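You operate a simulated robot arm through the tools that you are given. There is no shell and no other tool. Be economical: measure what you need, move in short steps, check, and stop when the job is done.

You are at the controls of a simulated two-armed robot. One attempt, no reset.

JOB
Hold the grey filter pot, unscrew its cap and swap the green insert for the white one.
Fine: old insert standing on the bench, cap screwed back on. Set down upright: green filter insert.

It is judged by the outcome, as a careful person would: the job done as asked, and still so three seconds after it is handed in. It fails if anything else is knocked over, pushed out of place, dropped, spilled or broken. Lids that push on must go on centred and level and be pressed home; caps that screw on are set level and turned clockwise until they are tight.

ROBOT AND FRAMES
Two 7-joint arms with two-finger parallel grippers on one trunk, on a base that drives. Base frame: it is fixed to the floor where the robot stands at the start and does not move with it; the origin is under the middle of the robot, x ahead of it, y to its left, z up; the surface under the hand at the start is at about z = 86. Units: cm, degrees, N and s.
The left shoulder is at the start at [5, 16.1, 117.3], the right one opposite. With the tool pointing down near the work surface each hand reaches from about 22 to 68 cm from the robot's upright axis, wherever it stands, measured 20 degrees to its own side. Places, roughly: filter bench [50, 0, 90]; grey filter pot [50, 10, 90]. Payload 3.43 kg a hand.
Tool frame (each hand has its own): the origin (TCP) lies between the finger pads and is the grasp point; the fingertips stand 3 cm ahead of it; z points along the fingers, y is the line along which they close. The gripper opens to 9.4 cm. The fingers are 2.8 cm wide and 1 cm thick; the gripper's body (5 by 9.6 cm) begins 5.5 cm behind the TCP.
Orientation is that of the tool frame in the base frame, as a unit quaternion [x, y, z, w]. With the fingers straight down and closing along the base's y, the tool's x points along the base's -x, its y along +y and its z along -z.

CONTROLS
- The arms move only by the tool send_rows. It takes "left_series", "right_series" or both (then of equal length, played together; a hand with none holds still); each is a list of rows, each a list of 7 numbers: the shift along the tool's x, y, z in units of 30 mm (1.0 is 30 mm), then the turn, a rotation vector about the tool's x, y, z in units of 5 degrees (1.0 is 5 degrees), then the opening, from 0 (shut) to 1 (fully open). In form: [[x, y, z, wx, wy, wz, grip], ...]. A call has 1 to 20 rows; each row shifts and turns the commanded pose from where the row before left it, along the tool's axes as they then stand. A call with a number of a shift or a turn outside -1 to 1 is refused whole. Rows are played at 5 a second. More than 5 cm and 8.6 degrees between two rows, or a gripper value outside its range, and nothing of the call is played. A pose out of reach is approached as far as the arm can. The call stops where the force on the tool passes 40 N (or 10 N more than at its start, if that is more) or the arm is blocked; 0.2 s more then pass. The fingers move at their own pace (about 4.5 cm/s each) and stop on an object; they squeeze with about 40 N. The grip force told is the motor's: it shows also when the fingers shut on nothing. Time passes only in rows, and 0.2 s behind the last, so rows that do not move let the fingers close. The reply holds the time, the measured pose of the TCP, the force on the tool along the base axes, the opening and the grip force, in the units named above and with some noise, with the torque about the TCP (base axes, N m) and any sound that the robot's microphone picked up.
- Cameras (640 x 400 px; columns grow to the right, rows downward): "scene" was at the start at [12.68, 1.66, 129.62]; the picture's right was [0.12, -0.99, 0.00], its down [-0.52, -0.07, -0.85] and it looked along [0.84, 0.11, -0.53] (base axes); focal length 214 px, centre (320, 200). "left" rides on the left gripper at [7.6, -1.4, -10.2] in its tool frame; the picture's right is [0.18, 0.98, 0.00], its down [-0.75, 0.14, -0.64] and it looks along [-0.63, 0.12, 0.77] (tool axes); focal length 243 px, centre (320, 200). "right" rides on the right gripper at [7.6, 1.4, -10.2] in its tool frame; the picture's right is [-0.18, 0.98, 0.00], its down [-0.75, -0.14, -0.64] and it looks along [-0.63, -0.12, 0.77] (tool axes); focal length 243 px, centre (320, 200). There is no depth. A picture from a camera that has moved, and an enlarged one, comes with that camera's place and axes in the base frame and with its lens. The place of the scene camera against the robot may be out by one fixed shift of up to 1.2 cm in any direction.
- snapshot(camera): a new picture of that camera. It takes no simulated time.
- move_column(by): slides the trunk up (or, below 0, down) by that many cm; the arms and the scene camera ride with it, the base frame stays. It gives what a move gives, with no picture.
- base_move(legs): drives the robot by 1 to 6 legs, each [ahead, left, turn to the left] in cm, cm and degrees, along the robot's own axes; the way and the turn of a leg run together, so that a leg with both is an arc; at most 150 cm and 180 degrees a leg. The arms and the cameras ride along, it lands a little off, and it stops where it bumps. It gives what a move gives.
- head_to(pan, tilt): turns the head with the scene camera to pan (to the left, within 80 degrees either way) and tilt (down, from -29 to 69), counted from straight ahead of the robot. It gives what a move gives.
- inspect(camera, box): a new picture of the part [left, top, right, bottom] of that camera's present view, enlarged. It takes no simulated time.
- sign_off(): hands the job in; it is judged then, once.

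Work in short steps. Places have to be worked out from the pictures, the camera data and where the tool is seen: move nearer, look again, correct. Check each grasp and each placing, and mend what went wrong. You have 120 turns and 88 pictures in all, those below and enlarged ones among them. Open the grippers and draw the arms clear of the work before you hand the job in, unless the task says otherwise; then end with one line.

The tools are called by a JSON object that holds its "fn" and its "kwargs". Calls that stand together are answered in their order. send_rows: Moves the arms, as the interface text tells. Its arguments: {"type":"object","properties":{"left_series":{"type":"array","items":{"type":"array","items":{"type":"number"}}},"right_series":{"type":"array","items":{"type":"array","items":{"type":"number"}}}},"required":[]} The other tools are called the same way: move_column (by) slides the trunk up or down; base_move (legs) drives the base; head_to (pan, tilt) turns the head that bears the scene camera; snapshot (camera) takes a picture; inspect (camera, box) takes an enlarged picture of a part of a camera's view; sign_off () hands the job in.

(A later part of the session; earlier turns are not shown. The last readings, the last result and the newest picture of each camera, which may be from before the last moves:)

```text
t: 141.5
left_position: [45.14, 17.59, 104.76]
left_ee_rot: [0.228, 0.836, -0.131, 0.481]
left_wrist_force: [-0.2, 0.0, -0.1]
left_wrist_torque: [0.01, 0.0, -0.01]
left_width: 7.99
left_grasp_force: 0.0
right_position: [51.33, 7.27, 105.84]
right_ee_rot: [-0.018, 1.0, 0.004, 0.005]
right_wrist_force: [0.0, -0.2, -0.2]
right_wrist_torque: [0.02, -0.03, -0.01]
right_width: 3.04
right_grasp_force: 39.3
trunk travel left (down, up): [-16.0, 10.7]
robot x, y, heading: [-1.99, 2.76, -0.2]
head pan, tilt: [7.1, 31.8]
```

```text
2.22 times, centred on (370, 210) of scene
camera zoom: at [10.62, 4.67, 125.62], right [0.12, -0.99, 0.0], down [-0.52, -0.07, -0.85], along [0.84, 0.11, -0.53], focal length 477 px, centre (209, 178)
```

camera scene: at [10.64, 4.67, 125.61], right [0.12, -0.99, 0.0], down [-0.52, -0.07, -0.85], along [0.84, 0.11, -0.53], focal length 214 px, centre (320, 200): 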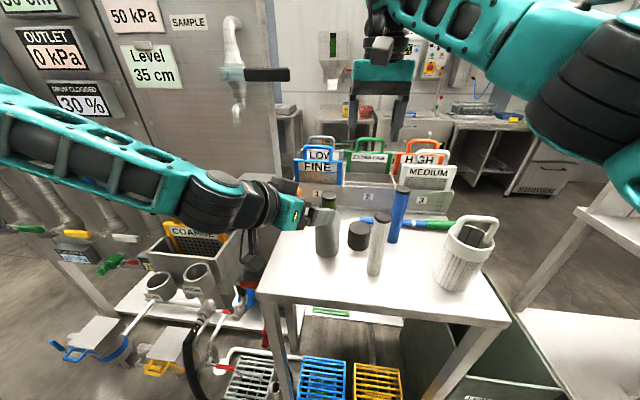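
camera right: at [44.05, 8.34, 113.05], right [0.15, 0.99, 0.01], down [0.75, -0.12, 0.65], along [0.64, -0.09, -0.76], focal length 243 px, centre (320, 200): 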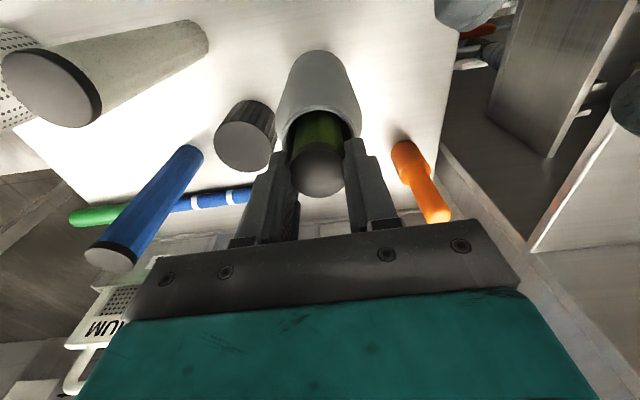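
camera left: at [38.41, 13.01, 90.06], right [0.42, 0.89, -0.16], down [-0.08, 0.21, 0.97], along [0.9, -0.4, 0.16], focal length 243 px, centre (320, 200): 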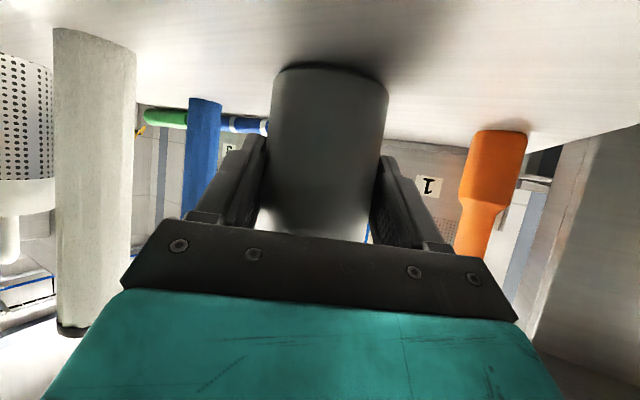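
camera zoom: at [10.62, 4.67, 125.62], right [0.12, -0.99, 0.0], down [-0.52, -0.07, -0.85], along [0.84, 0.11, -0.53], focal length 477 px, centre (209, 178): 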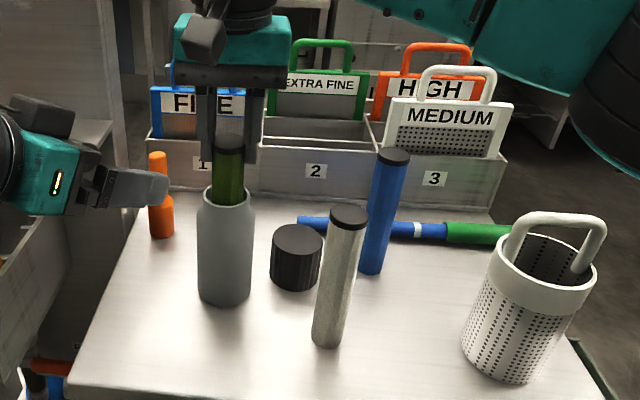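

The insert slides out freely. Lift until its bottom clears the neck (TCP z≈117).

{"fn": "send_rows", "kwargs": {"right_series": [[0, 0, -0.6, 0, 0, 0, 0], [0, 0, -0.6, 0, 0, 0, 0], [0, 0, -0.6, 0, 0, 0, 0], [0, 0, -0.6, 0, 0, 0, 0], [0, 0, -0.6, 0, 0, 0, 0], [0, 0, -0.6, 0, 0, 0, 0], [0, 0, -0.15, 0, 0, 0, 0]]}}

{"fn": "inspect", "kwargs": {"camera": "scene", "box": [260, 100, 480, 280]}}

```text
t: 143.1
left_position: [45.11, 17.65, 104.74]
left_ee_rot: [0.229, 0.835, -0.133, 0.482]
left_wrist_force: [-1.0, 0.2, 0.0]
left_wrist_torque: [-0.03, -0.03, 0.01]
left_width: 7.99
left_grasp_force: 0.0
right_position: [51.42, 7.19, 117.17]
right_ee_rot: [-0.018, 1.0, 0.004, 0.005]
right_wrist_force: [-0.8, 0.3, -0.7]
right_wrist_torque: [0.0, 0.03, 0.02]
right_width: 3.05
right_grasp_force: 39.3
trunk travel left (down, up): [-16.0, 10.7]
robot x, y, heading: [-1.92, 3.02, -0.0]
head pan, tilt: [7.1, 31.8]
```

```text
2.22 times, centred on (370, 190) of scene
camera zoom: at [10.64, 4.65, 125.61], right [0.12, -0.99, 0.0], down [-0.52, -0.07, -0.85], along [0.84, 0.11, -0.53], focal length 477 px, centre (209, 222)
```

zoom: 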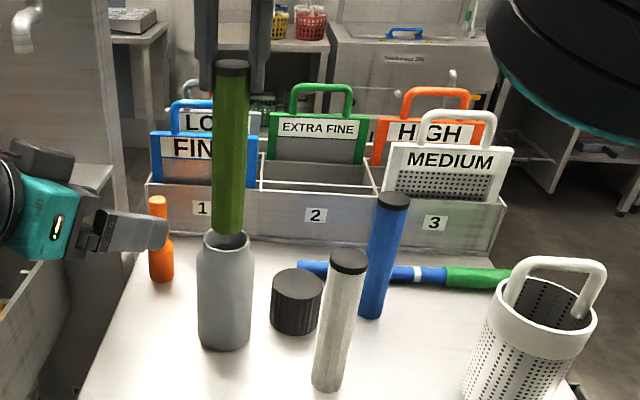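

The bottom is just above the neck. Up 1 cm more, then carry −y along x≈51.5, and then to (47.5,−11.5).

{"fn": "send_rows", "kwargs": {"right_series": [[0, 0, -0.35, 0, 0, 0, 0], [0.03, -0.89, 0, 0, 0, 0, 0], [0.03, -0.89, 0, 0, 0, 0, 0], [0.03, -0.89, 0, 0, 0, 0, 0], [0.03, -0.89, 0, 0, 0, 0, 0], [0.03, -0.89, 0, 0, 0, 0, 0], [0.03, -0.89, 0, 0, 0, 0, 0], [0.03, -0.89, 0, 0, 0, 0, 0], [0.65, 0, 0, 0, 0, 0, 0], [0.65, 0, 0, 0, 0, 0, 0], [0, 0, 0.9, 0, 0, 0, 0], [0, 0, 0.9, 0, 0, 0, 0], [0, 0, 0.9, 0, 0, 0, 0], [0, 0, 0.9, 0, 0, 0, 0], [0, 0, 0.7, 0, 0, 0, 0]]}}

{"fn": "inspect", "kwargs": {"camera": "scene", "box": [280, 140, 520, 340]}}

```text
t: 146.3
left_position: [45.28, 17.66, 104.63]
left_ee_rot: [0.229, 0.835, -0.133, 0.482]
left_wrist_force: [-0.4, -0.6, 0.3]
left_wrist_torque: [-0.01, -0.04, 0.03]
left_width: 7.99
left_grasp_force: 0.0
right_position: [47.63, -11.59, 104.12]
right_ee_rot: [-0.019, 1.0, 0.004, 0.005]
right_wrist_force: [0.0, -0.3, -0.8]
right_wrist_torque: [0.02, -0.01, 0.01]
right_width: 3.06
right_grasp_force: 40.1
right hand out of reach, approached as far as the arm can: row 1
trunk travel left (down, up): [-16.0, 10.7]
robot x, y, heading: [-2.2, 2.71, -0.2]
head pan, tilt: [7.1, 31.8]
```

```text
2.00 times, centred on (400, 240) of scene
camera zoom: at [10.64, 4.65, 125.62], right [0.12, -0.99, 0.0], down [-0.52, -0.07, -0.85], along [0.84, 0.11, -0.53], focal length 429 px, centre (160, 120)
```

zoom: 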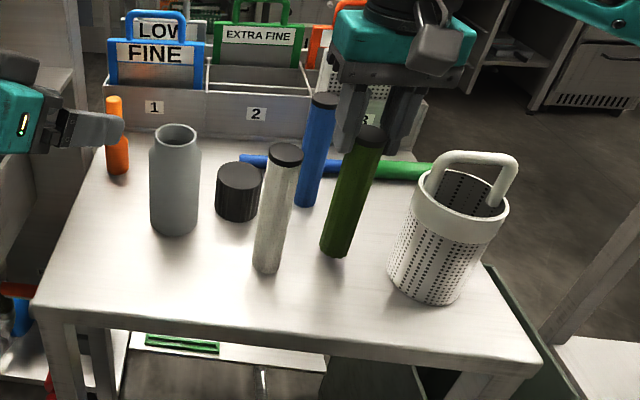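

Green is just above the bench in free space. Lower in small steps until contact.

{"fn": "send_rows", "kwargs": {"right_series": [[0, 0, 0.15, 0, 0, 0, 0], [0, 0, 0.15, 0, 0, 0, 0]]}}

{"fn": "send_rows", "kwargs": {"right_series": [[0, 0, 0.07, 0, 0, 0, 0], [0, 0, 0.07, 0, 0, 0, 0]]}}

{"fn": "send_rows", "kwargs": {"right_series": [[0, 0, 0.05, 0, 0, 0, 0], [0, 0, 0.05, 0, 0, 0, 0]]}}

```text
t: 146.9
left_position: [45.17, 17.63, 104.73]
left_ee_rot: [0.228, 0.836, -0.132, 0.481]
left_wrist_force: [0.2, 0.6, 0.2]
left_wrist_torque: [0.02, 0.0, -0.01]
left_width: 7.99
left_grasp_force: 0.1
right_position: [47.76, -11.54, 103.18]
right_ee_rot: [-0.018, 1.0, 0.004, 0.006]
right_wrist_force: [-0.3, -0.2, -0.7]
right_wrist_torque: [-0.01, -0.01, 0.03]
right_width: 3.08
right_grasp_force: 40.1
trunk travel left (down, up): [-16.0, 10.7]
robot x, y, heading: [-1.91, 3.53, 0.1]
head pan, tilt: [7.1, 31.8]
```

```text
t: 147.5
left_position: [45.19, 17.63, 104.65]
left_ee_rot: [0.228, 0.836, -0.132, 0.481]
left_wrist_force: [-0.5, 0.4, 0.3]
left_wrist_torque: [0.0, -0.01, -0.01]
left_width: 8.0
left_grasp_force: 0.1
right_position: [47.7, -11.46, 102.65]
right_ee_rot: [-0.019, 1.0, 0.004, 0.005]
right_wrist_force: [0.2, -0.1, -1.1]
right_wrist_torque: [-0.03, 0.01, -0.02]
right_width: 3.06
right_grasp_force: 40.2
trunk travel left (down, up): [-16.0, 10.7]
robot x, y, heading: [-1.85, 3.06, 0.2]
head pan, tilt: [7.1, 31.8]
```

```text
t: 148.1
left_position: [45.08, 17.62, 104.87]
left_ee_rot: [0.229, 0.836, -0.133, 0.481]
left_wrist_force: [0.7, 1.2, -0.1]
left_wrist_torque: [-0.02, 0.0, -0.02]
left_width: 8.0
left_grasp_force: 0.0
right_position: [47.58, -11.46, 102.44]
right_ee_rot: [-0.018, 1.0, 0.004, 0.006]
right_wrist_force: [0.7, -0.9, 5.4]
right_wrist_torque: [-0.24, 0.05, 0.04]
right_width: 3.04
right_grasp_force: 40.1
trunk travel left (down, up): [-16.0, 10.7]
robot x, y, heading: [-1.99, 3.15, 0.1]
head pan, tilt: [7.1, 31.8]
```

Touching down (5 N). Open, rise and go over the white insert.

{"fn": "send_rows", "kwargs": {"right_series": [[0, 0, 0, 0, 0, 0, 0.42], [0, 0, 0, 0, 0, 0, 0.6], [0, 0, 0, 0, 0, 0, 0.6], [0, 0, -0.9, 0, 0, 0, 0.6], [0, 0, -0.9, 0, 0, 0, 0.6], [0, 0, -0.9, 0, 0, 0, 0.6], [0.35, 0.84, 0, 0, 0, 0, 0.6], [0.35, 0.84, 0, 0, 0, 0, 0.6], [0, 0.84, 0, 0, 0, 0, 0.6]]}}

{"fn": "snapshot", "kwargs": {"camera": "right"}}

```text
t: 150.1
left_position: [45.16, 17.66, 104.64]
left_ee_rot: [0.229, 0.836, -0.133, 0.481]
left_wrist_force: [-0.2, 0.1, 1.3]
left_wrist_torque: [0.01, -0.04, 0.0]
left_width: 7.98
left_grasp_force: 0.1
right_position: [45.39, -4.04, 110.5]
right_ee_rot: [-0.019, 1.0, 0.004, 0.005]
right_wrist_force: [0.4, 0.5, -0.8]
right_wrist_torque: [-0.01, -0.01, -0.01]
right_width: 5.65
right_grasp_force: 0.0
trunk travel left (down, up): [-16.0, 10.7]
robot x, y, heading: [-2.13, 2.99, -0.1]
head pan, tilt: [7.1, 31.8]
```

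```text
14 pictures are left
camera right: at [37.65, -3.1, 120.67], right [0.15, 0.99, 0.01], down [0.75, -0.12, 0.65], along [0.64, -0.09, -0.76], focal length 243 px, centre (320, 200)
```

right: 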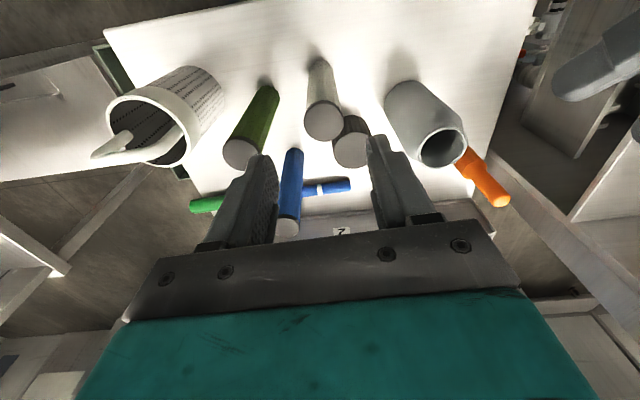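

White insert is at (45.4,−3.9). Descend, grip at TCP z≈102.4 and lift 3 cm.

{"fn": "send_rows", "kwargs": {"right_series": [[0, 0.05, 0.5, 0, 0, 0, 0.6], [0, 0, 0.8, 0, 0, 0, 0.6], [0, 0, 0.8, 0, 0, 0, 0.6], [0, 0, 0.6, 0, 0, 0, 0.6], [0, 0, 0, 0, 0, 0, 0], [0, 0, 0, 0, 0, 0, 0], [0, 0, 0, 0, 0, 0, 0], [0, 0, -0.4, 0, 0, 0, 0], [0, 0, -0.6, 0, 0, 0, 0]]}}

{"fn": "inspect", "kwargs": {"camera": "scene", "box": [280, 140, 520, 340]}}

```text
t: 152.1
left_position: [45.18, 17.62, 104.79]
left_ee_rot: [0.229, 0.836, -0.132, 0.481]
left_wrist_force: [-0.2, 0.4, 0.0]
left_wrist_torque: [-0.02, 0.0, 0.03]
left_width: 7.98
left_grasp_force: 0.0
right_position: [45.13, -3.99, 105.33]
right_ee_rot: [-0.018, 1.0, 0.004, 0.005]
right_wrist_force: [-0.4, -0.3, -1.6]
right_wrist_torque: [0.01, 0.01, 0.0]
right_width: 3.07
right_grasp_force: 40.0
trunk travel left (down, up): [-16.0, 10.7]
robot x, y, heading: [-2.28, 2.75, -0.1]
head pan, tilt: [7.1, 31.8]
```

```text
2.00 times, centred on (400, 240) of scene
camera zoom: at [10.62, 4.67, 125.61], right [0.12, -0.99, 0.0], down [-0.52, -0.07, -0.85], along [0.84, 0.11, -0.53], focal length 429 px, centre (160, 120)
```

zoom: 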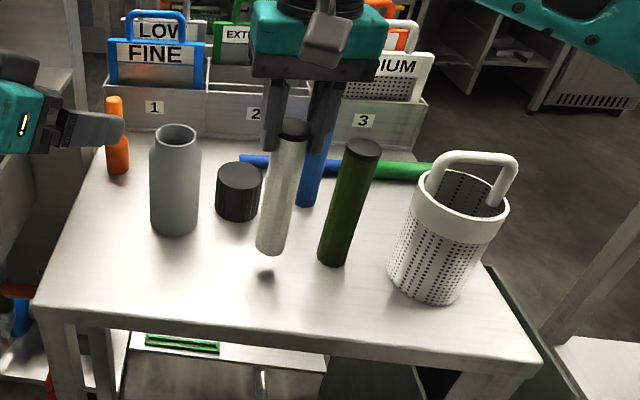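

White in hand and green standing upright. Raise the column 3 cm for margin, then lift to TCP z≈118.5.

{"fn": "move_column", "kwargs": {"by": 3}}

{"fn": "send_rows", "kwargs": {"right_series": [[0, 0, -0.85, 0, 0, 0, 0], [0, 0, -0.85, 0, 0, 0, 0], [0, 0, -0.85, 0, 0, 0, 0], [0, 0, -0.85, 0, 0, 0, 0], [-0.31, 0.56, 0, 0, 0, 0, 0], [-0.31, 0.56, 0, 0, 0, 0, 0], [-0.31, 0.56, 0, 0, 0, 0, 0], [-0.31, 0.56, 0, 0, 0, 0, 0], [-0.31, 0.56, 0, 0, 0, 0, 0], [-0.31, 0.56, 0, 0, 0, 0, 0], [-0.22, 0.41, 0, 0, 0, 0, 0], [0, 0, 0, 0, 0, 0, 0]]}}

{"fn": "snapshot", "kwargs": {"camera": "right"}}

{"fn": "inspect", "kwargs": {"camera": "scene", "box": [280, 120, 440, 280]}}

```text
t: 152.8
left_position: [45.19, 17.7, 107.74]
left_ee_rot: [0.229, 0.836, -0.133, 0.481]
left_wrist_force: [0.3, 0.2, 0.3]
left_wrist_torque: [-0.02, 0.0, -0.03]
left_width: 8.01
left_grasp_force: 0.1
right_position: [45.22, -3.94, 108.24]
right_ee_rot: [-0.018, 1.0, 0.003, 0.005]
right_wrist_force: [-0.2, -0.6, -0.7]
right_wrist_torque: [0.03, 0.0, -0.02]
right_width: 3.02
right_grasp_force: 39.4
trunk travel left (down, up): [-19.0, 7.7]
robot x, y, heading: [-2.13, 2.8, -0.1]
head pan, tilt: [7.1, 31.8]
```

```text
t: 155.4
left_position: [45.24, 17.61, 107.78]
left_ee_rot: [0.228, 0.836, -0.132, 0.482]
left_wrist_force: [0.4, -0.7, -0.7]
left_wrist_torque: [0.0, -0.02, 0.01]
left_width: 8.0
left_grasp_force: 0.1
right_position: [51.02, 7.35, 118.76]
right_ee_rot: [-0.019, 1.0, 0.003, 0.006]
right_wrist_force: [-0.2, 0.0, -1.0]
right_wrist_torque: [0.03, 0.0, -0.01]
right_width: 3.06
right_grasp_force: 40.2
trunk travel left (down, up): [-19.0, 7.7]
robot x, y, heading: [-1.66, 2.97, -0.1]
head pan, tilt: [7.1, 31.8]
```

```text
12 pictures are left
camera right: at [43.43, 8.39, 128.87], right [0.15, 0.99, 0.01], down [0.75, -0.12, 0.65], along [0.64, -0.09, -0.76], focal length 243 px, centre (320, 200)
```

right: 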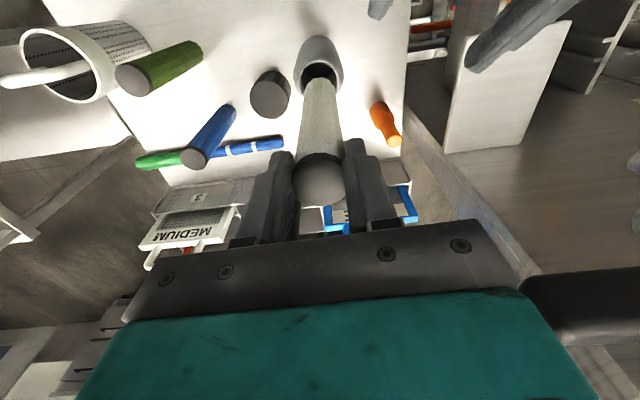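

```text
2.50 times, centred on (360, 200) of scene
camera zoom: at [10.63, 4.64, 128.62], right [0.12, -0.99, 0.0], down [-0.52, -0.07, -0.85], along [0.84, 0.11, -0.53], focal length 536 px, centre (220, 200)
```

zoom: 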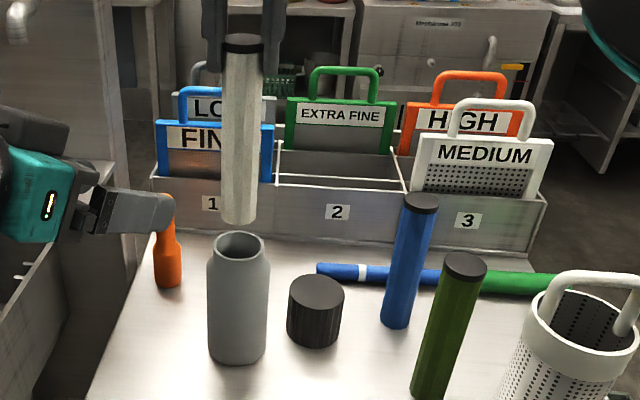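

The insert's bottom is aligned above the neck within about 2 mm. Lower it slowly into the neck, watching the force.

{"fn": "send_rows", "kwargs": {"right_series": [[0.03, 0, 0.3, 0, 0, 0, 0], [0, 0, 0.3, 0, 0, 0, 0], [0, 0, 0.3, 0, 0, 0, 0], [0, 0, 0.3, 0, 0, 0, 0], [0, 0, 0.3, 0, 0, 0, 0]]}}

{"fn": "inspect", "kwargs": {"camera": "scene", "box": [280, 120, 440, 280]}}

```text
t: 156.6
left_position: [45.24, 17.61, 107.65]
left_ee_rot: [0.228, 0.836, -0.132, 0.482]
left_wrist_force: [0.1, -0.4, -0.2]
left_wrist_torque: [-0.01, -0.02, -0.04]
left_width: 7.99
left_grasp_force: 0.0
right_position: [51.06, 7.55, 114.22]
right_ee_rot: [-0.018, 1.0, 0.004, 0.005]
right_wrist_force: [-0.6, 0.3, -0.3]
right_wrist_torque: [0.02, -0.01, -0.01]
right_width: 3.04
right_grasp_force: 40.2
trunk travel left (down, up): [-19.0, 7.7]
robot x, y, heading: [-1.86, 2.95, -0.0]
head pan, tilt: [7.1, 31.8]
```

```text
2.50 times, centred on (360, 200) of scene
camera zoom: at [10.64, 4.66, 128.61], right [0.12, -0.99, 0.0], down [-0.52, -0.07, -0.85], along [0.84, 0.11, -0.53], focal length 536 px, centre (220, 200)
```

zoom: 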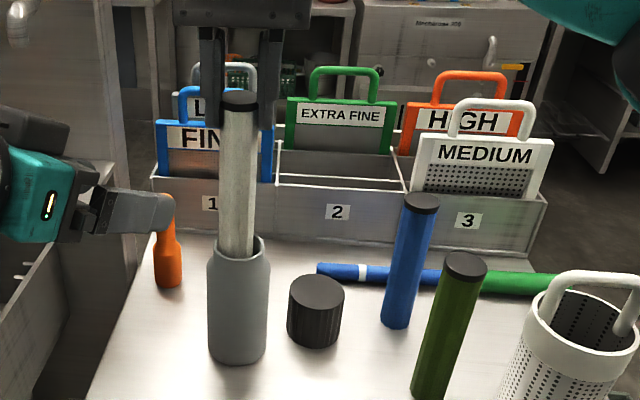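

It's inside the neck with no force. Continue down to near the pot floor.

{"fn": "send_rows", "kwargs": {"right_series": [[0, 0, 0.4, 0, 0, 0, 0], [0, 0, 0.4, 0, 0, 0, 0], [0, 0, 0.4, 0, 0, 0, 0], [0, 0, 0.4, 0, 0, 0, 0], [0, 0, 0.4, 0, 0, 0, 0], [0, 0, 0.4, 0, 0, 0, 0], [0, 0, 0.4, 0, 0, 0, 0], [0, 0, 0.4, 0, 0, 0, 0], [0, 0, 0.35, 0, 0, 0, 0]]}}

{"fn": "send_rows", "kwargs": {"right_series": [[0, 0, 0.07, 0, 0, 0, 0], [0, 0, 0.07, 0, 0, 0, 0]]}}

{"fn": "send_rows", "kwargs": {"right_series": [[0, 0, 0.05, 0, 0, 0, 0], [0, 0, 0.05, 0, 0, 0, 0]]}}

```text
t: 158.6
left_position: [45.15, 17.65, 107.72]
left_ee_rot: [0.228, 0.836, -0.132, 0.482]
left_wrist_force: [-0.1, 0.4, 0.2]
left_wrist_torque: [-0.02, 0.01, 0.03]
left_width: 8.0
left_grasp_force: 0.0
right_position: [51.14, 7.53, 103.57]
right_ee_rot: [-0.018, 1.0, 0.004, 0.006]
right_wrist_force: [0.2, 0.9, -1.3]
right_wrist_torque: [-0.03, 0.0, 0.03]
right_width: 3.06
right_grasp_force: 40.3
trunk travel left (down, up): [-19.0, 7.7]
robot x, y, heading: [-2.4, 3.52, 0.1]
head pan, tilt: [7.1, 31.8]
```

```text
t: 159.2
left_position: [45.14, 17.61, 107.66]
left_ee_rot: [0.228, 0.836, -0.132, 0.482]
left_wrist_force: [-0.6, 0.3, 0.9]
left_wrist_torque: [0.0, -0.02, 0.01]
left_width: 8.01
left_grasp_force: 0.1
right_position: [51.09, 7.66, 103.12]
right_ee_rot: [-0.019, 1.0, 0.004, 0.006]
right_wrist_force: [-0.3, 0.6, -2.3]
right_wrist_torque: [-0.02, -0.04, -0.01]
right_width: 3.04
right_grasp_force: 40.1
trunk travel left (down, up): [-19.0, 7.7]
robot x, y, heading: [-1.57, 2.74, 0.2]
head pan, tilt: [7.1, 31.8]
```

```text
t: 159.8
left_position: [45.14, 17.55, 107.78]
left_ee_rot: [0.229, 0.836, -0.133, 0.482]
left_wrist_force: [0.2, -0.4, 0.4]
left_wrist_torque: [-0.02, -0.03, 0.03]
left_width: 7.99
left_grasp_force: 0.1
right_position: [50.99, 7.63, 102.78]
right_ee_rot: [-0.018, 1.0, 0.004, 0.005]
right_wrist_force: [1.2, 1.1, -1.5]
right_wrist_torque: [0.02, 0.04, 0.01]
right_width: 3.03
right_grasp_force: 39.9
trunk travel left (down, up): [-19.0, 7.7]
robot x, y, heading: [-2.06, 3.01, -0.2]
head pan, tilt: [7.1, 31.8]
```

At the floor within a millimetre or two. One tiny step more, then release, rise and move over the cap at (54.2,−0.7).

{"fn": "send_rows", "kwargs": {"right_series": [[0, 0, 0.06, 0, 0, 0, 0], [0, 0, 0, 0, 0, 0, 0.45], [0, 0, 0, 0, 0, 0, 0.5], [0, 0, -0.5, 0, 0, 0, 0.5], [0, 0, -0.9, 0, 0, 0, 0.6], [0, 0, -0.9, 0, 0, 0, 0.75], [0, 0, -0.9, 0, 0, 0, 0.75], [0, 0, -0.9, 0, 0, 0, 0.75], [-0.25, -0.68, 0, 0, 0, 0, 0.75], [-0.25, -0.68, 0, 0, 0, 0, 0.75], [-0.25, -0.68, 0, 0, 0, 0, 0.75], [-0.25, -0.68, 0, 0, 0, 0, 0.75]]}}

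{"fn": "move_column", "kwargs": {"by": -11}}

{"fn": "snapshot", "kwargs": {"camera": "scene"}}

```text
t: 162.4
left_position: [45.18, 17.55, 107.68]
left_ee_rot: [0.229, 0.836, -0.132, 0.481]
left_wrist_force: [0.5, -0.1, 0.1]
left_wrist_torque: [0.01, 0.0, -0.02]
left_width: 8.0
left_grasp_force: 0.1
right_position: [54.28, -0.48, 114.83]
right_ee_rot: [-0.019, 1.0, 0.003, 0.006]
right_wrist_force: [0.3, 0.9, -0.6]
right_wrist_torque: [0.02, -0.03, 0.0]
right_width: 7.03
right_grasp_force: 0.0
trunk travel left (down, up): [-19.0, 7.7]
robot x, y, heading: [-2.18, 3.31, -0.3]
head pan, tilt: [7.1, 31.8]
```

```text
t: 163.8
left_position: [45.15, 17.62, 96.61]
left_ee_rot: [0.229, 0.836, -0.132, 0.481]
left_wrist_force: [0.6, 0.4, -0.5]
left_wrist_torque: [-0.01, 0.01, 0.01]
left_width: 7.98
left_grasp_force: 0.2
right_position: [54.29, -0.48, 103.72]
right_ee_rot: [-0.018, 1.0, 0.004, 0.005]
right_wrist_force: [1.1, 0.2, 0.0]
right_wrist_torque: [0.01, -0.02, 0.0]
right_width: 7.04
right_grasp_force: 0.0
trunk travel left (down, up): [-8.0, 18.7]
robot x, y, heading: [-2.07, 2.67, -0.3]
head pan, tilt: [7.1, 31.8]
```

```text
9 pictures are left
camera scene: at [10.62, 4.66, 117.62], right [0.12, -0.99, 0.0], down [-0.52, -0.07, -0.85], along [0.84, 0.11, -0.53], focal length 214 px, centre (320, 200)
```

scene: 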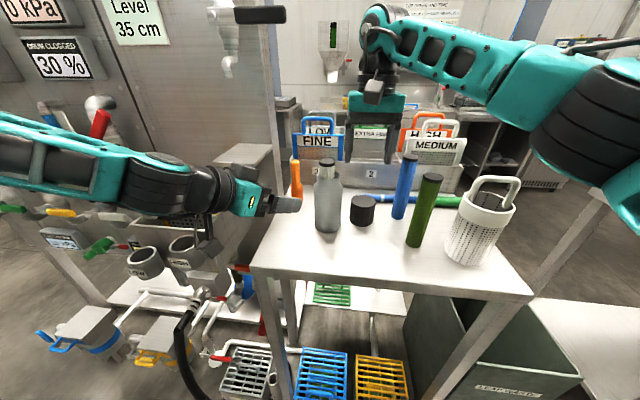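

The cap, green and white inserts are all in place. Bring the left hand back to its stand-off before the pot and check.

{"fn": "send_rows", "kwargs": {"left_series": [[0, -0.627, 0.2, 0, 0, 0, 0.92], [0, -0.627, 0.4, 0, 0, 0, 0.92], [0, -0.627, 0.6, 0, 0, 0, 0.92]]}}

{"fn": "snapshot", "kwargs": {"camera": "left"}}

```text
t: 164.6
left_position: [44.87, 11.17, 94.84]
left_ee_rot: [0.229, 0.835, -0.134, 0.482]
left_wrist_force: [0.0, 0.2, 0.5]
left_wrist_torque: [0.0, 0.02, 0.0]
left_width: 8.62
left_grasp_force: 0.1
right_position: [54.29, -0.35, 103.91]
right_ee_rot: [-0.018, 1.0, 0.003, 0.006]
right_wrist_force: [0.3, -0.1, -0.9]
right_wrist_torque: [0.03, 0.01, -0.02]
right_width: 7.04
right_grasp_force: 0.1
trunk travel left (down, up): [-8.0, 18.7]
robot x, y, heading: [-2.05, 3.19, 0.1]
head pan, tilt: [7.1, 31.8]
```

```text
8 pictures are left
camera left: at [33.17, 16.29, 93.45], right [0.42, 0.89, -0.16], down [-0.08, 0.21, 0.97], along [0.9, -0.4, 0.16], focal length 243 px, centre (320, 200)
```

left: 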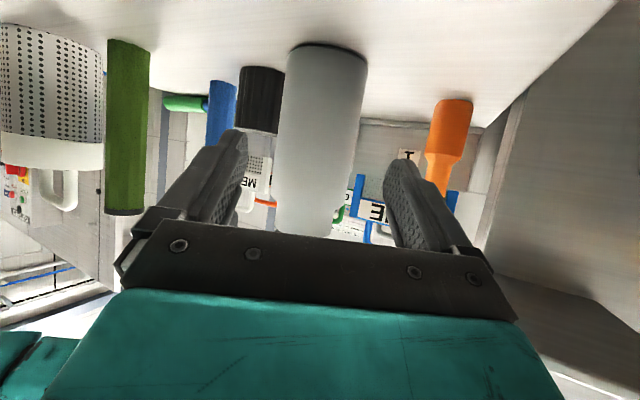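

The pot is centred to within about 4 mm. Advance 7.7 cm with a small −y correction and close.

{"fn": "send_rows", "kwargs": {"left_series": [[-0.03, -0.06, 0.64, 0, 0, 0, 0.92], [-0.03, -0.06, 0.64, 0, 0, 0, 0.92], [-0.03, 0, 0.64, 0, 0, 0, 0.92], [-0.03, 0, 0.6, 0, 0, 0, 0.92], [0, 0, 0, 0, 0, 0, 0.92], [0, 0, 0, 0, 0, 0, 0.5], [0, 0, 0, 0, 0, 0, 0], [0, 0, 0, 0, 0, 0, 0], [0, 0, 0, 0, 0, 0, 0]]}}

{"fn": "snapshot", "kwargs": {"camera": "right"}}

```text
t: 166.6
left_position: [50.32, 7.93, 91.45]
left_ee_rot: [0.229, 0.836, -0.133, 0.481]
left_wrist_force: [0.5, -0.4, -0.5]
left_wrist_torque: [-0.09, 0.0, 0.0]
left_width: 6.29
left_grasp_force: 40.6
left hand out of reach, approached as far as the arm can: row 4
right_position: [54.34, -0.43, 103.79]
right_ee_rot: [-0.019, 1.0, 0.004, 0.005]
right_wrist_force: [-0.5, 0.5, 0.2]
right_wrist_torque: [0.0, -0.04, -0.02]
right_width: 7.05
right_grasp_force: 0.1
trunk travel left (down, up): [-8.0, 18.7]
robot x, y, heading: [-2.05, 2.56, -0.3]
head pan, tilt: [7.1, 31.8]
```

```text
7 pictures are left
camera right: at [46.64, 0.61, 114.0], right [0.15, 0.99, 0.01], down [0.75, -0.12, 0.65], along [0.64, -0.09, -0.76], focal length 243 px, centre (320, 200)
```

right: 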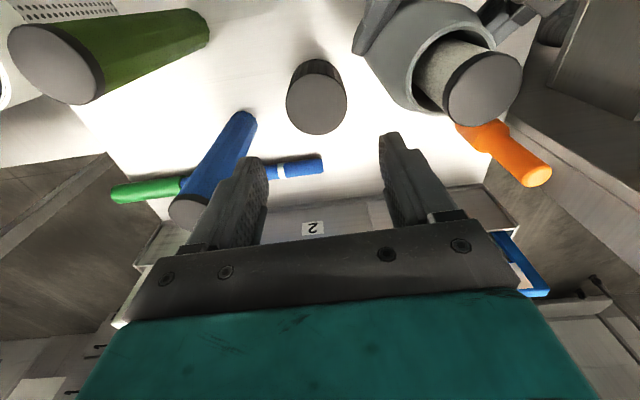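

The pot is held again (6.29). The cap is at (54.0,−0.55). Descend, grip it and lift 2 cm.

{"fn": "send_rows", "kwargs": {"right_series": [[0.1, -0.04, 0.6, 0, 0, 0, 0.75], [0, 0, 0.8, 0, 0, 0, 0.75], [0, 0, 0.8, 0, 0, 0, 0.75], [0, 0, 0.8, 0, 0, 0, 0.75], [0, 0, 0.8, 0, 0, 0, 0.75], [0, 0, 0, 0, 0, 0, 0.75], [0, 0, 0, 0, 0, 0, 0], [0, 0, 0, 0, 0, 0, 0], [0, 0, 0, 0, 0, 0, 0], [0, 0, -0.3, 0, 0, 0, 0], [0, 0, -0.4, 0, 0, 0, 0]]}}

```text
t: 169.0
left_position: [50.4, 7.96, 91.47]
left_ee_rot: [0.229, 0.836, -0.132, 0.481]
left_wrist_force: [-1.5, 0.4, 0.3]
left_wrist_torque: [0.01, 0.04, 0.02]
left_width: 6.27
left_grasp_force: 40.1
right_position: [54.18, -0.22, 94.56]
right_ee_rot: [-0.019, 1.0, 0.004, 0.006]
right_wrist_force: [-0.3, -0.1, -0.1]
right_wrist_torque: [0.02, -0.03, 0.0]
right_width: 5.52
right_grasp_force: 39.7
trunk travel left (down, up): [-8.0, 18.7]
robot x, y, heading: [-1.88, 3.02, 0.2]
head pan, tilt: [7.1, 31.8]
```

The cap is held and weightless-clear. Raise it to z≈110 and carry it over the pot, pre-turned to about −22° for a clockwise stroke.

{"fn": "send_rows", "kwargs": {"right_series": [[0, 0, -0.86, 0, 0, 0, 0], [0, 0, -0.86, 0, 0, 0, 0], [0, 0, -0.86, 0, 0, 0, 0], [0, 0, -0.86, 0, 0, 0, 0], [0, 0, -0.86, 0, 0, 0, 0], [0, 0, -0.86, 0, 0, 0, 0], [0.143, 0.69, 0, 0, 0, -1, 0], [0.143, 0.69, 0, 0, 0, -1, 0], [0.143, 0.69, 0, 0, 0, -1, 0], [0.143, 0.69, 0, 0, 0, -1, 0], [0, 0, 0, 0, 0, 0, 0]]}}

{"fn": "snapshot", "kwargs": {"camera": "scene"}}

```text
t: 171.4
left_position: [50.27, 7.81, 91.45]
left_ee_rot: [0.229, 0.836, -0.133, 0.481]
left_wrist_force: [0.3, -0.2, 0.0]
left_wrist_torque: [-0.02, 0.04, -0.01]
left_width: 6.27
left_grasp_force: 40.2
right_position: [50.9, 7.39, 110.13]
right_ee_rot: [-0.193, 0.981, 0.003, 0.005]
right_wrist_force: [-0.4, -0.8, 0.6]
right_wrist_torque: [0.04, 0.04, 0.03]
right_width: 5.53
right_grasp_force: 39.6
trunk travel left (down, up): [-8.0, 18.7]
robot x, y, heading: [-2.32, 3.11, 0.3]
head pan, tilt: [7.1, 31.8]
```

```text
6 pictures are left
camera scene: at [10.63, 4.67, 117.61], right [0.12, -0.99, 0.0], down [-0.52, -0.07, -0.85], along [0.84, 0.11, -0.53], focal length 214 px, centre (320, 200)
```

scene: 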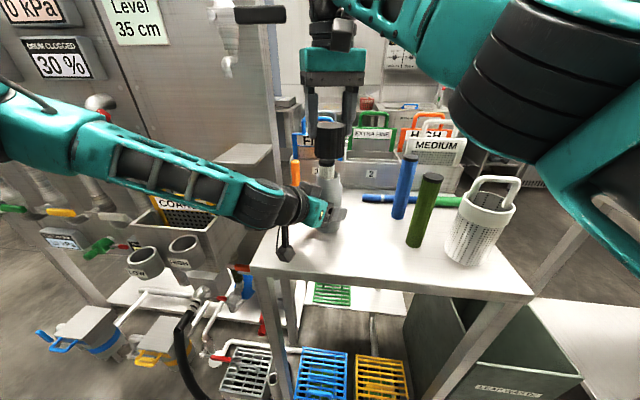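

The cap is aligned over the neck. Lower it 3.9 cm, then slowly until contact.

{"fn": "send_rows", "kwargs": {"right_series": [[0, 0.03, 0.3, 0, 0, 0, 0], [0, 0, 0.3, 0, 0, 0, 0], [0, 0, 0.35, 0, 0, 0, 0], [0, 0, 0.35, 0, 0, 0, 0]]}}

{"fn": "send_rows", "kwargs": {"right_series": [[0, 0, 0.1, 0, 0, 0, 0], [0, 0, 0.1, 0, 0, 0, 0], [0, 0, 0.1, 0, 0, 0, 0]]}}

{"fn": "send_rows", "kwargs": {"right_series": [[0, 0, 0.07, 0, 0, 0, 0], [0, 0, 0.07, 0, 0, 0, 0]]}}

```text
t: 172.4
left_position: [50.38, 7.91, 91.46]
left_ee_rot: [0.229, 0.836, -0.132, 0.48]
left_wrist_force: [0.4, 0.1, 0.3]
left_wrist_torque: [-0.03, -0.05, 0.03]
left_width: 6.28
left_grasp_force: 40.1
right_position: [50.8, 7.43, 106.05]
right_ee_rot: [-0.192, 0.981, 0.002, 0.005]
right_wrist_force: [-0.1, -0.7, -0.8]
right_wrist_torque: [0.0, -0.02, 0.01]
right_width: 5.53
right_grasp_force: 39.9
trunk travel left (down, up): [-8.0, 18.7]
robot x, y, heading: [-2.04, 3.05, 0.0]
head pan, tilt: [7.1, 31.8]
```

```text
t: 173.2
left_position: [50.28, 8.0, 91.55]
left_ee_rot: [0.23, 0.835, -0.134, 0.481]
left_wrist_force: [0.8, 0.3, 0.1]
left_wrist_torque: [-0.03, -0.05, 0.03]
left_width: 6.3
left_grasp_force: 39.6
right_position: [50.83, 7.35, 105.26]
right_ee_rot: [-0.191, 0.982, 0.002, 0.005]
right_wrist_force: [0.3, 0.4, -0.4]
right_wrist_torque: [0.02, 0.0, -0.02]
right_width: 5.51
right_grasp_force: 39.8
trunk travel left (down, up): [-8.0, 18.7]
robot x, y, heading: [-1.96, 3.33, -0.2]
head pan, tilt: [7.1, 31.8]
```

```text
t: 173.8
left_position: [50.38, 7.84, 91.49]
left_ee_rot: [0.229, 0.836, -0.132, 0.481]
left_wrist_force: [1.1, -0.3, -0.3]
left_wrist_torque: [-0.07, -0.01, 0.02]
left_width: 6.28
left_grasp_force: 39.6
right_position: [50.96, 7.33, 104.81]
right_ee_rot: [-0.191, 0.981, 0.003, 0.005]
right_wrist_force: [-0.3, 0.1, 0.5]
right_wrist_torque: [0.02, 0.0, -0.04]
right_width: 5.52
right_grasp_force: 40.2
trunk travel left (down, up): [-8.0, 18.7]
robot x, y, heading: [-1.65, 3.26, -0.1]
head pan, tilt: [7.1, 31.8]
```

No contact yet; continue down.

{"fn": "send_rows", "kwargs": {"right_series": [[0, 0, 0.06, 0, 0, 0, 0], [0, 0, 0.06, 0, 0, 0, 0]]}}

{"fn": "send_rows", "kwargs": {"right_series": [[0, 0, 0.05, 0, 0, 0, 0], [0, 0, 0.05, 0, 0, 0, 0]]}}

{"fn": "send_rows", "kwargs": {"right_series": [[0, 0, 0.04, 0, 0, 0, 0], [0, 0, 0.04, 0, 0, 0, 0]]}}

```text
t: 174.4
left_position: [50.21, 7.93, 91.42]
left_ee_rot: [0.23, 0.835, -0.133, 0.481]
left_wrist_force: [-3.5, -1.2, 0.2]
left_wrist_torque: [0.06, -0.55, 0.02]
left_width: 6.28
left_grasp_force: 39.5
right_position: [50.95, 7.26, 104.41]
right_ee_rot: [-0.192, 0.981, 0.004, 0.007]
right_wrist_force: [2.7, 1.4, 3.0]
right_wrist_torque: [0.04, 0.1, -0.01]
right_width: 5.52
right_grasp_force: 40.5
trunk travel left (down, up): [-8.0, 18.7]
robot x, y, heading: [-2.25, 3.03, 0.2]
head pan, tilt: [7.1, 31.8]
```

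```text
t: 175.0
left_position: [50.26, 7.87, 91.49]
left_ee_rot: [0.229, 0.836, -0.132, 0.481]
left_wrist_force: [1.0, -5.9, -6.4]
left_wrist_torque: [0.05, -0.9, 0.15]
left_width: 6.26
left_grasp_force: 40.1
right_position: [50.88, 7.4, 104.4]
right_ee_rot: [-0.191, 0.982, 0.004, 0.009]
right_wrist_force: [5.7, 2.1, 25.9]
right_wrist_torque: [-0.18, 0.18, -0.02]
right_width: 5.51
right_grasp_force: 39.5
trunk travel left (down, up): [-8.0, 18.7]
robot x, y, heading: [-2.19, 3.16, 0.2]
head pan, tilt: [7.1, 31.8]
```

```text
t: 175.6
left_position: [50.21, 7.88, 91.47]
left_ee_rot: [0.229, 0.836, -0.133, 0.481]
left_wrist_force: [-1.5, 0.8, 3.8]
left_wrist_torque: [0.08, 0.27, -0.01]
left_width: 6.26
left_grasp_force: 39.9
right_position: [50.78, 7.41, 104.45]
right_ee_rot: [-0.191, 0.982, 0.003, 0.01]
right_wrist_force: [-1.6, -1.0, 7.2]
right_wrist_torque: [-0.43, 0.36, -0.02]
right_width: 5.53
right_grasp_force: 39.2
trunk travel left (down, up): [-8.0, 18.7]
robot x, y, heading: [-2.06, 2.97, 0.2]
head pan, tilt: [7.1, 31.8]
stopped in row 2 (right hand): the force on the tool passed its limit at 41 N (the readings are from after the stop); the commanded pose is now the measured one
```

Contact at TCP 104.4, resting on the thread start with 7 N. Now turn clockwise 85° with a slight downward drift.

{"fn": "send_rows", "kwargs": {"right_series": [[0, 0, 0.003, 0, 0, 1, 0], [0, 0, 0.003, 0, 0, 1, 0], [0, 0, 0.003, 0, 0, 1, 0], [0, 0, 0.003, 0, 0, 1, 0], [0, 0, 0.003, 0, 0, 1, 0], [0, 0, 0.003, 0, 0, 1, 0], [0, 0, 0.003, 0, 0, 1, 0], [0, 0, 0.003, 0, 0, 1, 0], [0, 0, 0.003, 0, 0, 1, 0], [0, 0, 0.003, 0, 0, 1, 0], [0, 0, 0.003, 0, 0, 1, 0], [0, 0, 0.003, 0, 0, 1, 0], [0, 0, 0.003, 0, 0, 1, 0], [0, 0, 0.003, 0, 0, 1, 0], [0, 0, 0.003, 0, 0, 1, 0], [0, 0, 0.003, 0, 0, 1, 0], [0, 0, 0.003, 0, 0, 1, 0]]}}

{"fn": "inspect", "kwargs": {"camera": "scene", "box": [270, 100, 390, 240]}}

```text
t: 179.2
left_position: [50.17, 7.88, 91.52]
left_ee_rot: [0.23, 0.836, -0.133, 0.481]
left_wrist_force: [-1.5, -9.7, 3.3]
left_wrist_torque: [0.45, -0.73, 0.11]
left_width: 6.25
left_grasp_force: 40.0
right_position: [50.77, 7.43, 104.38]
right_ee_rot: [0.523, 0.852, 0.011, 0.006]
right_wrist_force: [7.5, 9.1, 21.0]
right_wrist_torque: [0.02, -0.26, 0.03]
right_width: 5.52
right_grasp_force: 40.2
trunk travel left (down, up): [-8.0, 18.7]
robot x, y, heading: [-2.36, 3.16, 0.2]
head pan, tilt: [7.1, 31.8]
```

```text
2.86 times, centred on (330, 170) of scene
camera zoom: at [10.49, 4.64, 117.65], right [0.12, -0.99, 0.0], down [-0.52, -0.07, -0.85], along [0.84, 0.11, -0.53], focal length 613 px, centre (291, 286)
```

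zoom: 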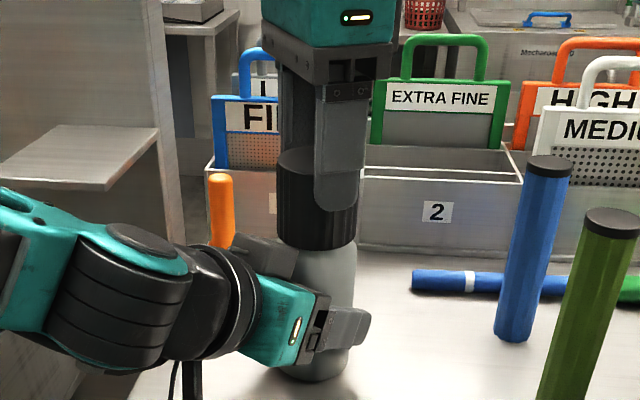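

The cap sits level. Rewind (open) and make a second clockwise stroke.

{"fn": "send_rows", "kwargs": {"right_series": [[0, 0, 0, 0, 0, 0, 0.72], [0, 0, 0, 0, 0, -1, 0.74], [0, 0, 0, 0, 0, -1, 0.74], [0, 0, 0, 0, 0, -1, 0.74], [0, 0, 0, 0, 0, -1, 0.74], [0, 0, 0, 0, 0, -1, 0.74], [0, 0, 0, 0, 0, -1, 0.74], [0, 0, 0, 0, 0, -1, 0.74], [0, 0, 0, 0, 0, -1, 0.74], [0, 0, 0, 0, 0, -1, 0.74], [0, 0, 0, 0, 0, -1, 0.74], [0, 0, 0, 0, 0, -1, 0.74], [0, 0, 0, 0, 0, -1, 0.74], [0, 0, 0, 0, 0, -1, 0.74], [0, 0, 0, 0, 0, -1, 0.74], [0, 0, 0, 0, 0, -1, 0.74], [0, 0, 0, 0, 0, -1, 0.74], [0, 0, 0, 0, 0, -1, 0.74]]}}

{"fn": "send_rows", "kwargs": {"right_series": [[0, 0, 0, 0, 0, 0, 0], [0, 0, 0, 0, 0, 0, 0], [0, 0, 0.003, 0, 0, 1, 0], [0, 0, 0.003, 0, 0, 1, 0], [0, 0, 0.003, 0, 0, 1, 0], [0, 0, 0.003, 0, 0, 1, 0], [0, 0, 0.003, 0, 0, 1, 0], [0, 0, 0.003, 0, 0, 1, 0], [0, 0, 0.003, 0, 0, 1, 0], [0, 0, 0.003, 0, 0, 1, 0], [0, 0, 0.003, 0, 0, 1, 0], [0, 0, 0.003, 0, 0, 1, 0], [0, 0, 0.003, 0, 0, 1, 0], [0, 0, 0.003, 0, 0, 1, 0], [0, 0, 0.003, 0, 0, 1, 0], [0, 0, 0.003, 0, 0, 1, 0], [0, 0, 0.003, 0, 0, 1, 0], [0, 0, 0.003, 0, 0, 1, 0], [0, 0, 0.003, 0, 0, 1, 0]]}}

```text
t: 183.0
left_position: [50.33, 7.85, 91.3]
left_ee_rot: [0.227, 0.836, -0.132, 0.481]
left_wrist_force: [3.9, 3.0, 13.5]
left_wrist_torque: [-0.18, -0.08, 0.05]
left_width: 6.26
left_grasp_force: 39.9
right_position: [50.71, 7.43, 104.21]
right_ee_rot: [-0.192, 0.981, 0.005, 0.01]
right_wrist_force: [-0.3, 0.0, 0.0]
right_wrist_torque: [-0.02, 0.02, -0.02]
right_width: 6.99
right_grasp_force: 0.1
trunk travel left (down, up): [-8.0, 18.7]
robot x, y, heading: [-2.25, 2.86, -0.2]
head pan, tilt: [7.1, 31.8]
```

```text
t: 187.0
left_position: [50.17, 7.89, 91.37]
left_ee_rot: [0.229, 0.836, -0.133, 0.48]
left_wrist_force: [8.8, -6.5, 10.3]
left_wrist_torque: [0.49, 0.03, 0.07]
left_width: 6.31
left_grasp_force: 40.1
right_position: [50.77, 7.29, 104.14]
right_ee_rot: [0.523, 0.853, 0.01, 0.003]
right_wrist_force: [-3.4, 7.1, 4.6]
right_wrist_torque: [0.03, 0.35, 0.01]
right_width: 5.54
right_grasp_force: 39.5
trunk travel left (down, up): [-8.0, 18.7]
robot x, y, heading: [-2.04, 3.17, 0.0]
head pan, tilt: [7.1, 31.8]
```

No tightness yet and it's descending. Two more rewind and stroke cycles.

{"fn": "send_rows", "kwargs": {"right_series": [[0, 0, 0, 0, 0, 0, 0.72], [0, 0, 0, 0, 0, -1, 0.74], [0, 0, 0, 0, 0, -1, 0.74], [0, 0, 0, 0, 0, -1, 0.74], [0, 0, 0, 0, 0, -1, 0.74], [0, 0, 0, 0, 0, -1, 0.74], [0, 0, 0, 0, 0, -1, 0.74], [0, 0, 0, 0, 0, -1, 0.74], [0, 0, 0, 0, 0, -1, 0.74], [0, 0, 0, 0, 0, -1, 0.74], [0, 0, 0, 0, 0, -1, 0.74], [0, 0, 0, 0, 0, -1, 0.74], [0, 0, 0, 0, 0, -1, 0.74], [0, 0, 0, 0, 0, -1, 0.74], [0, 0, 0, 0, 0, -1, 0.74], [0, 0, 0, 0, 0, -1, 0.74], [0, 0, 0, 0, 0, -1, 0.74], [0, 0, 0, 0, 0, -1, 0.74]]}}

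{"fn": "send_rows", "kwargs": {"right_series": [[0, 0, 0, 0, 0, 0, 0], [0, 0, 0, 0, 0, 0, 0], [0, 0, 0.003, 0, 0, 1, 0], [0, 0, 0.003, 0, 0, 1, 0], [0, 0, 0.003, 0, 0, 1, 0], [0, 0, 0.003, 0, 0, 1, 0], [0, 0, 0.003, 0, 0, 1, 0], [0, 0, 0.003, 0, 0, 1, 0], [0, 0, 0.003, 0, 0, 1, 0], [0, 0, 0.003, 0, 0, 1, 0], [0, 0, 0.003, 0, 0, 1, 0], [0, 0, 0.003, 0, 0, 1, 0], [0, 0, 0.003, 0, 0, 1, 0], [0, 0, 0.003, 0, 0, 1, 0], [0, 0, 0.003, 0, 0, 1, 0], [0, 0, 0.003, 0, 0, 1, 0], [0, 0, 0.003, 0, 0, 1, 0], [0, 0, 0.003, 0, 0, 1, 0], [0, 0, 0.003, 0, 0, 1, 0]]}}

{"fn": "send_rows", "kwargs": {"right_series": [[0, 0, 0, 0, 0, 0, 0.72], [0, 0, 0, 0, 0, -1, 0.74], [0, 0, 0, 0, 0, -1, 0.74], [0, 0, 0, 0, 0, -1, 0.74], [0, 0, 0, 0, 0, -1, 0.74], [0, 0, 0, 0, 0, -1, 0.74], [0, 0, 0, 0, 0, -1, 0.74], [0, 0, 0, 0, 0, -1, 0.74], [0, 0, 0, 0, 0, -1, 0.74], [0, 0, 0, 0, 0, -1, 0.74], [0, 0, 0, 0, 0, -1, 0.74], [0, 0, 0, 0, 0, -1, 0.74], [0, 0, 0, 0, 0, -1, 0.74], [0, 0, 0, 0, 0, -1, 0.74], [0, 0, 0, 0, 0, -1, 0.74], [0, 0, 0, 0, 0, -1, 0.74], [0, 0, 0, 0, 0, -1, 0.74], [0, 0, 0, 0, 0, -1, 0.74]]}}

{"fn": "send_rows", "kwargs": {"right_series": [[0, 0, 0, 0, 0, 0, 0], [0, 0, 0, 0, 0, 0, 0], [0, 0, 0.002, 0, 0, 1, 0], [0, 0, 0.002, 0, 0, 1, 0], [0, 0, 0.002, 0, 0, 1, 0], [0, 0, 0.002, 0, 0, 1, 0], [0, 0, 0.002, 0, 0, 1, 0], [0, 0, 0.002, 0, 0, 1, 0], [0, 0, 0.002, 0, 0, 1, 0], [0, 0, 0.002, 0, 0, 1, 0], [0, 0, 0.002, 0, 0, 1, 0], [0, 0, 0.002, 0, 0, 1, 0], [0, 0, 0.002, 0, 0, 1, 0], [0, 0, 0.002, 0, 0, 1, 0], [0, 0, 0.002, 0, 0, 1, 0], [0, 0, 0.002, 0, 0, 1, 0], [0, 0, 0.002, 0, 0, 1, 0], [0, 0, 0.002, 0, 0, 1, 0], [0, 0, 0.002, 0, 0, 1, 0]]}}

```text
t: 190.8
left_position: [50.3, 7.91, 91.49]
left_ee_rot: [0.228, 0.837, -0.131, 0.48]
left_wrist_force: [-2.2, -0.4, 9.1]
left_wrist_torque: [-0.28, 0.14, -0.02]
left_width: 6.3
left_grasp_force: 40.1
right_position: [50.72, 7.41, 104.11]
right_ee_rot: [-0.192, 0.981, 0.004, 0.009]
right_wrist_force: [0.0, 0.5, 0.3]
right_wrist_torque: [-0.01, 0.02, 0.01]
right_width: 6.94
right_grasp_force: 0.0
trunk travel left (down, up): [-8.0, 18.7]
robot x, y, heading: [-1.94, 3.07, -0.0]
head pan, tilt: [7.1, 31.8]
```

```text
t: 194.8
left_position: [50.34, 7.86, 91.4]
left_ee_rot: [0.228, 0.836, -0.132, 0.48]
left_wrist_force: [1.4, -6.7, 0.6]
left_wrist_torque: [0.63, -0.57, 0.01]
left_width: 6.29
left_grasp_force: 39.9
right_position: [50.8, 7.44, 103.91]
right_ee_rot: [0.522, 0.853, 0.009, 0.003]
right_wrist_force: [2.2, 6.7, 12.5]
right_wrist_torque: [-0.16, 0.15, 0.01]
right_width: 5.58
right_grasp_force: 40.2
trunk travel left (down, up): [-8.0, 18.7]
robot x, y, heading: [-1.98, 3.41, 0.1]
head pan, tilt: [7.1, 31.8]
```

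```text
t: 198.6
left_position: [50.21, 7.82, 91.35]
left_ee_rot: [0.228, 0.836, -0.132, 0.481]
left_wrist_force: [-0.3, -0.7, 5.3]
left_wrist_torque: [-0.22, 0.06, -0.03]
left_width: 6.28
left_grasp_force: 39.6
right_position: [50.8, 7.48, 103.84]
right_ee_rot: [-0.192, 0.981, 0.003, 0.009]
right_wrist_force: [-0.7, 0.6, -0.2]
right_wrist_torque: [-0.02, -0.02, 0.01]
right_width: 6.96
right_grasp_force: 0.1
trunk travel left (down, up): [-8.0, 18.7]
robot x, y, heading: [-2.31, 2.85, -0.2]
head pan, tilt: [7.1, 31.8]
```

```text
t: 202.6
left_position: [49.95, 7.63, 91.31]
left_ee_rot: [0.233, 0.836, -0.135, 0.478]
left_wrist_force: [-9.0, -15.4, -11.1]
left_wrist_torque: [1.48, -0.42, -1.59]
left_width: 5.97
left_grasp_force: 40.1
right_position: [50.86, 7.58, 103.85]
right_ee_rot: [0.519, 0.855, 0.013, 0.005]
right_wrist_force: [9.7, 17.7, 25.2]
right_wrist_torque: [0.59, -0.57, 1.48]
right_width: 5.55
right_grasp_force: 40.2
trunk travel left (down, up): [-8.0, 18.7]
robot x, y, heading: [-1.92, 2.7, -0.3]
head pan, tilt: [7.1, 31.8]
```

The torque has risen to 1.5 N·m and the cap bottom is back at z≈97.4, as at the start. The cap is tight. A quick look before releasing.

{"fn": "inspect", "kwargs": {"camera": "scene", "box": [270, 100, 390, 240]}}

```text
2.86 times, centred on (330, 170) of scene
camera zoom: at [10.56, 4.67, 117.63], right [0.12, -0.99, 0.0], down [-0.52, -0.07, -0.85], along [0.84, 0.11, -0.53], focal length 613 px, centre (291, 286)
```

zoom: 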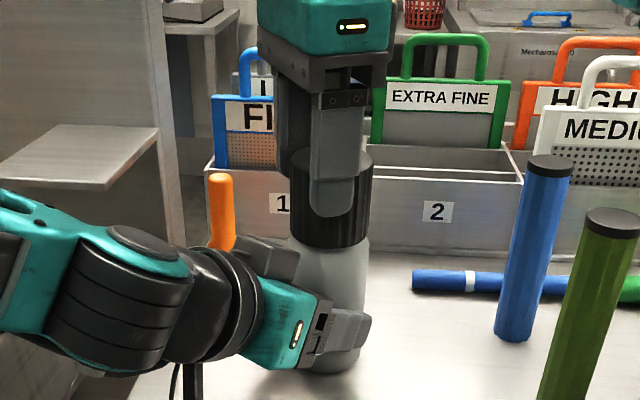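

Seated. Open the right hand first and raise it clear, then look at how the pot sits in the left hand.

{"fn": "send_rows", "kwargs": {"right_series": [[0, 0, 0, 0, 0, 0, 0.7], [0, 0, 0, 0, 0, 0, 0.8], [0, 0, 0, 0, 0, 0, 0.8], [0, 0, -0.5, 0, 0, 0, 0.8], [0, 0, -0.8, 0, 0, 0, 0.8]]}}

{"fn": "snapshot", "kwargs": {"camera": "right"}}

```text
t: 203.8
left_position: [50.44, 8.06, 91.33]
left_ee_rot: [0.227, 0.837, -0.132, 0.481]
left_wrist_force: [-1.0, -0.5, -2.6]
left_wrist_torque: [0.03, 0.05, 0.0]
left_width: 5.85
left_grasp_force: 40.1
right_position: [50.86, 7.29, 107.56]
right_ee_rot: [0.522, 0.853, 0.008, 0.004]
right_wrist_force: [-0.2, 0.9, 1.0]
right_wrist_torque: [0.02, -0.02, 0.0]
right_width: 7.51
right_grasp_force: 0.0
trunk travel left (down, up): [-8.0, 18.7]
robot x, y, heading: [-1.73, 2.5, -0.2]
head pan, tilt: [7.1, 31.8]
```

```text
3 pictures are left
camera right: at [48.58, 14.61, 117.75], right [0.96, 0.28, 0.02], down [0.21, -0.74, 0.64], along [0.19, -0.61, -0.77], focal length 243 px, centre (320, 200)
```

right: 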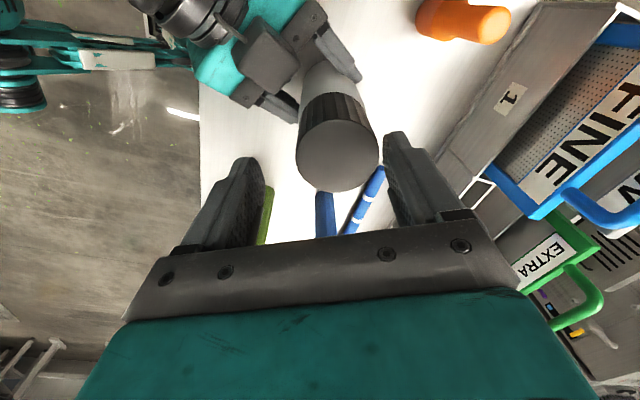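

The cap is on square. The left hand seems to carry some of the pot's weight (−2.6 N). Lower it gently to the bench, as before.

{"fn": "send_rows", "kwargs": {"left_series": [[0.027, 0, 0.016, 0, 0, 0, 0], [0.027, 0, 0.016, 0, 0, 0, 0], [0, 0, 0, 0, 0, 0, 0]], "right_series": [[0, 0, -0.8, 0, 0, 0, 0.8], [0, 0, -0.3, 0, 0, 0, 0.8], [0, 0, 0, 0, 0, 0, 0.8]]}}

```text
t: 204.6
left_position: [50.42, 8.04, 91.32]
left_ee_rot: [0.228, 0.836, -0.133, 0.481]
left_wrist_force: [0.1, -0.1, 2.5]
left_wrist_torque: [0.03, 0.11, 0.02]
left_width: 5.84
left_grasp_force: 39.8
right_position: [50.76, 7.29, 110.93]
right_ee_rot: [0.521, 0.853, 0.008, 0.005]
right_wrist_force: [-0.2, 0.7, -0.7]
right_wrist_torque: [0.0, -0.02, -0.02]
right_width: 7.52
right_grasp_force: 0.1
trunk travel left (down, up): [-8.0, 18.7]
robot x, y, heading: [-1.97, 2.66, 0.1]
head pan, tilt: [7.1, 31.8]
```

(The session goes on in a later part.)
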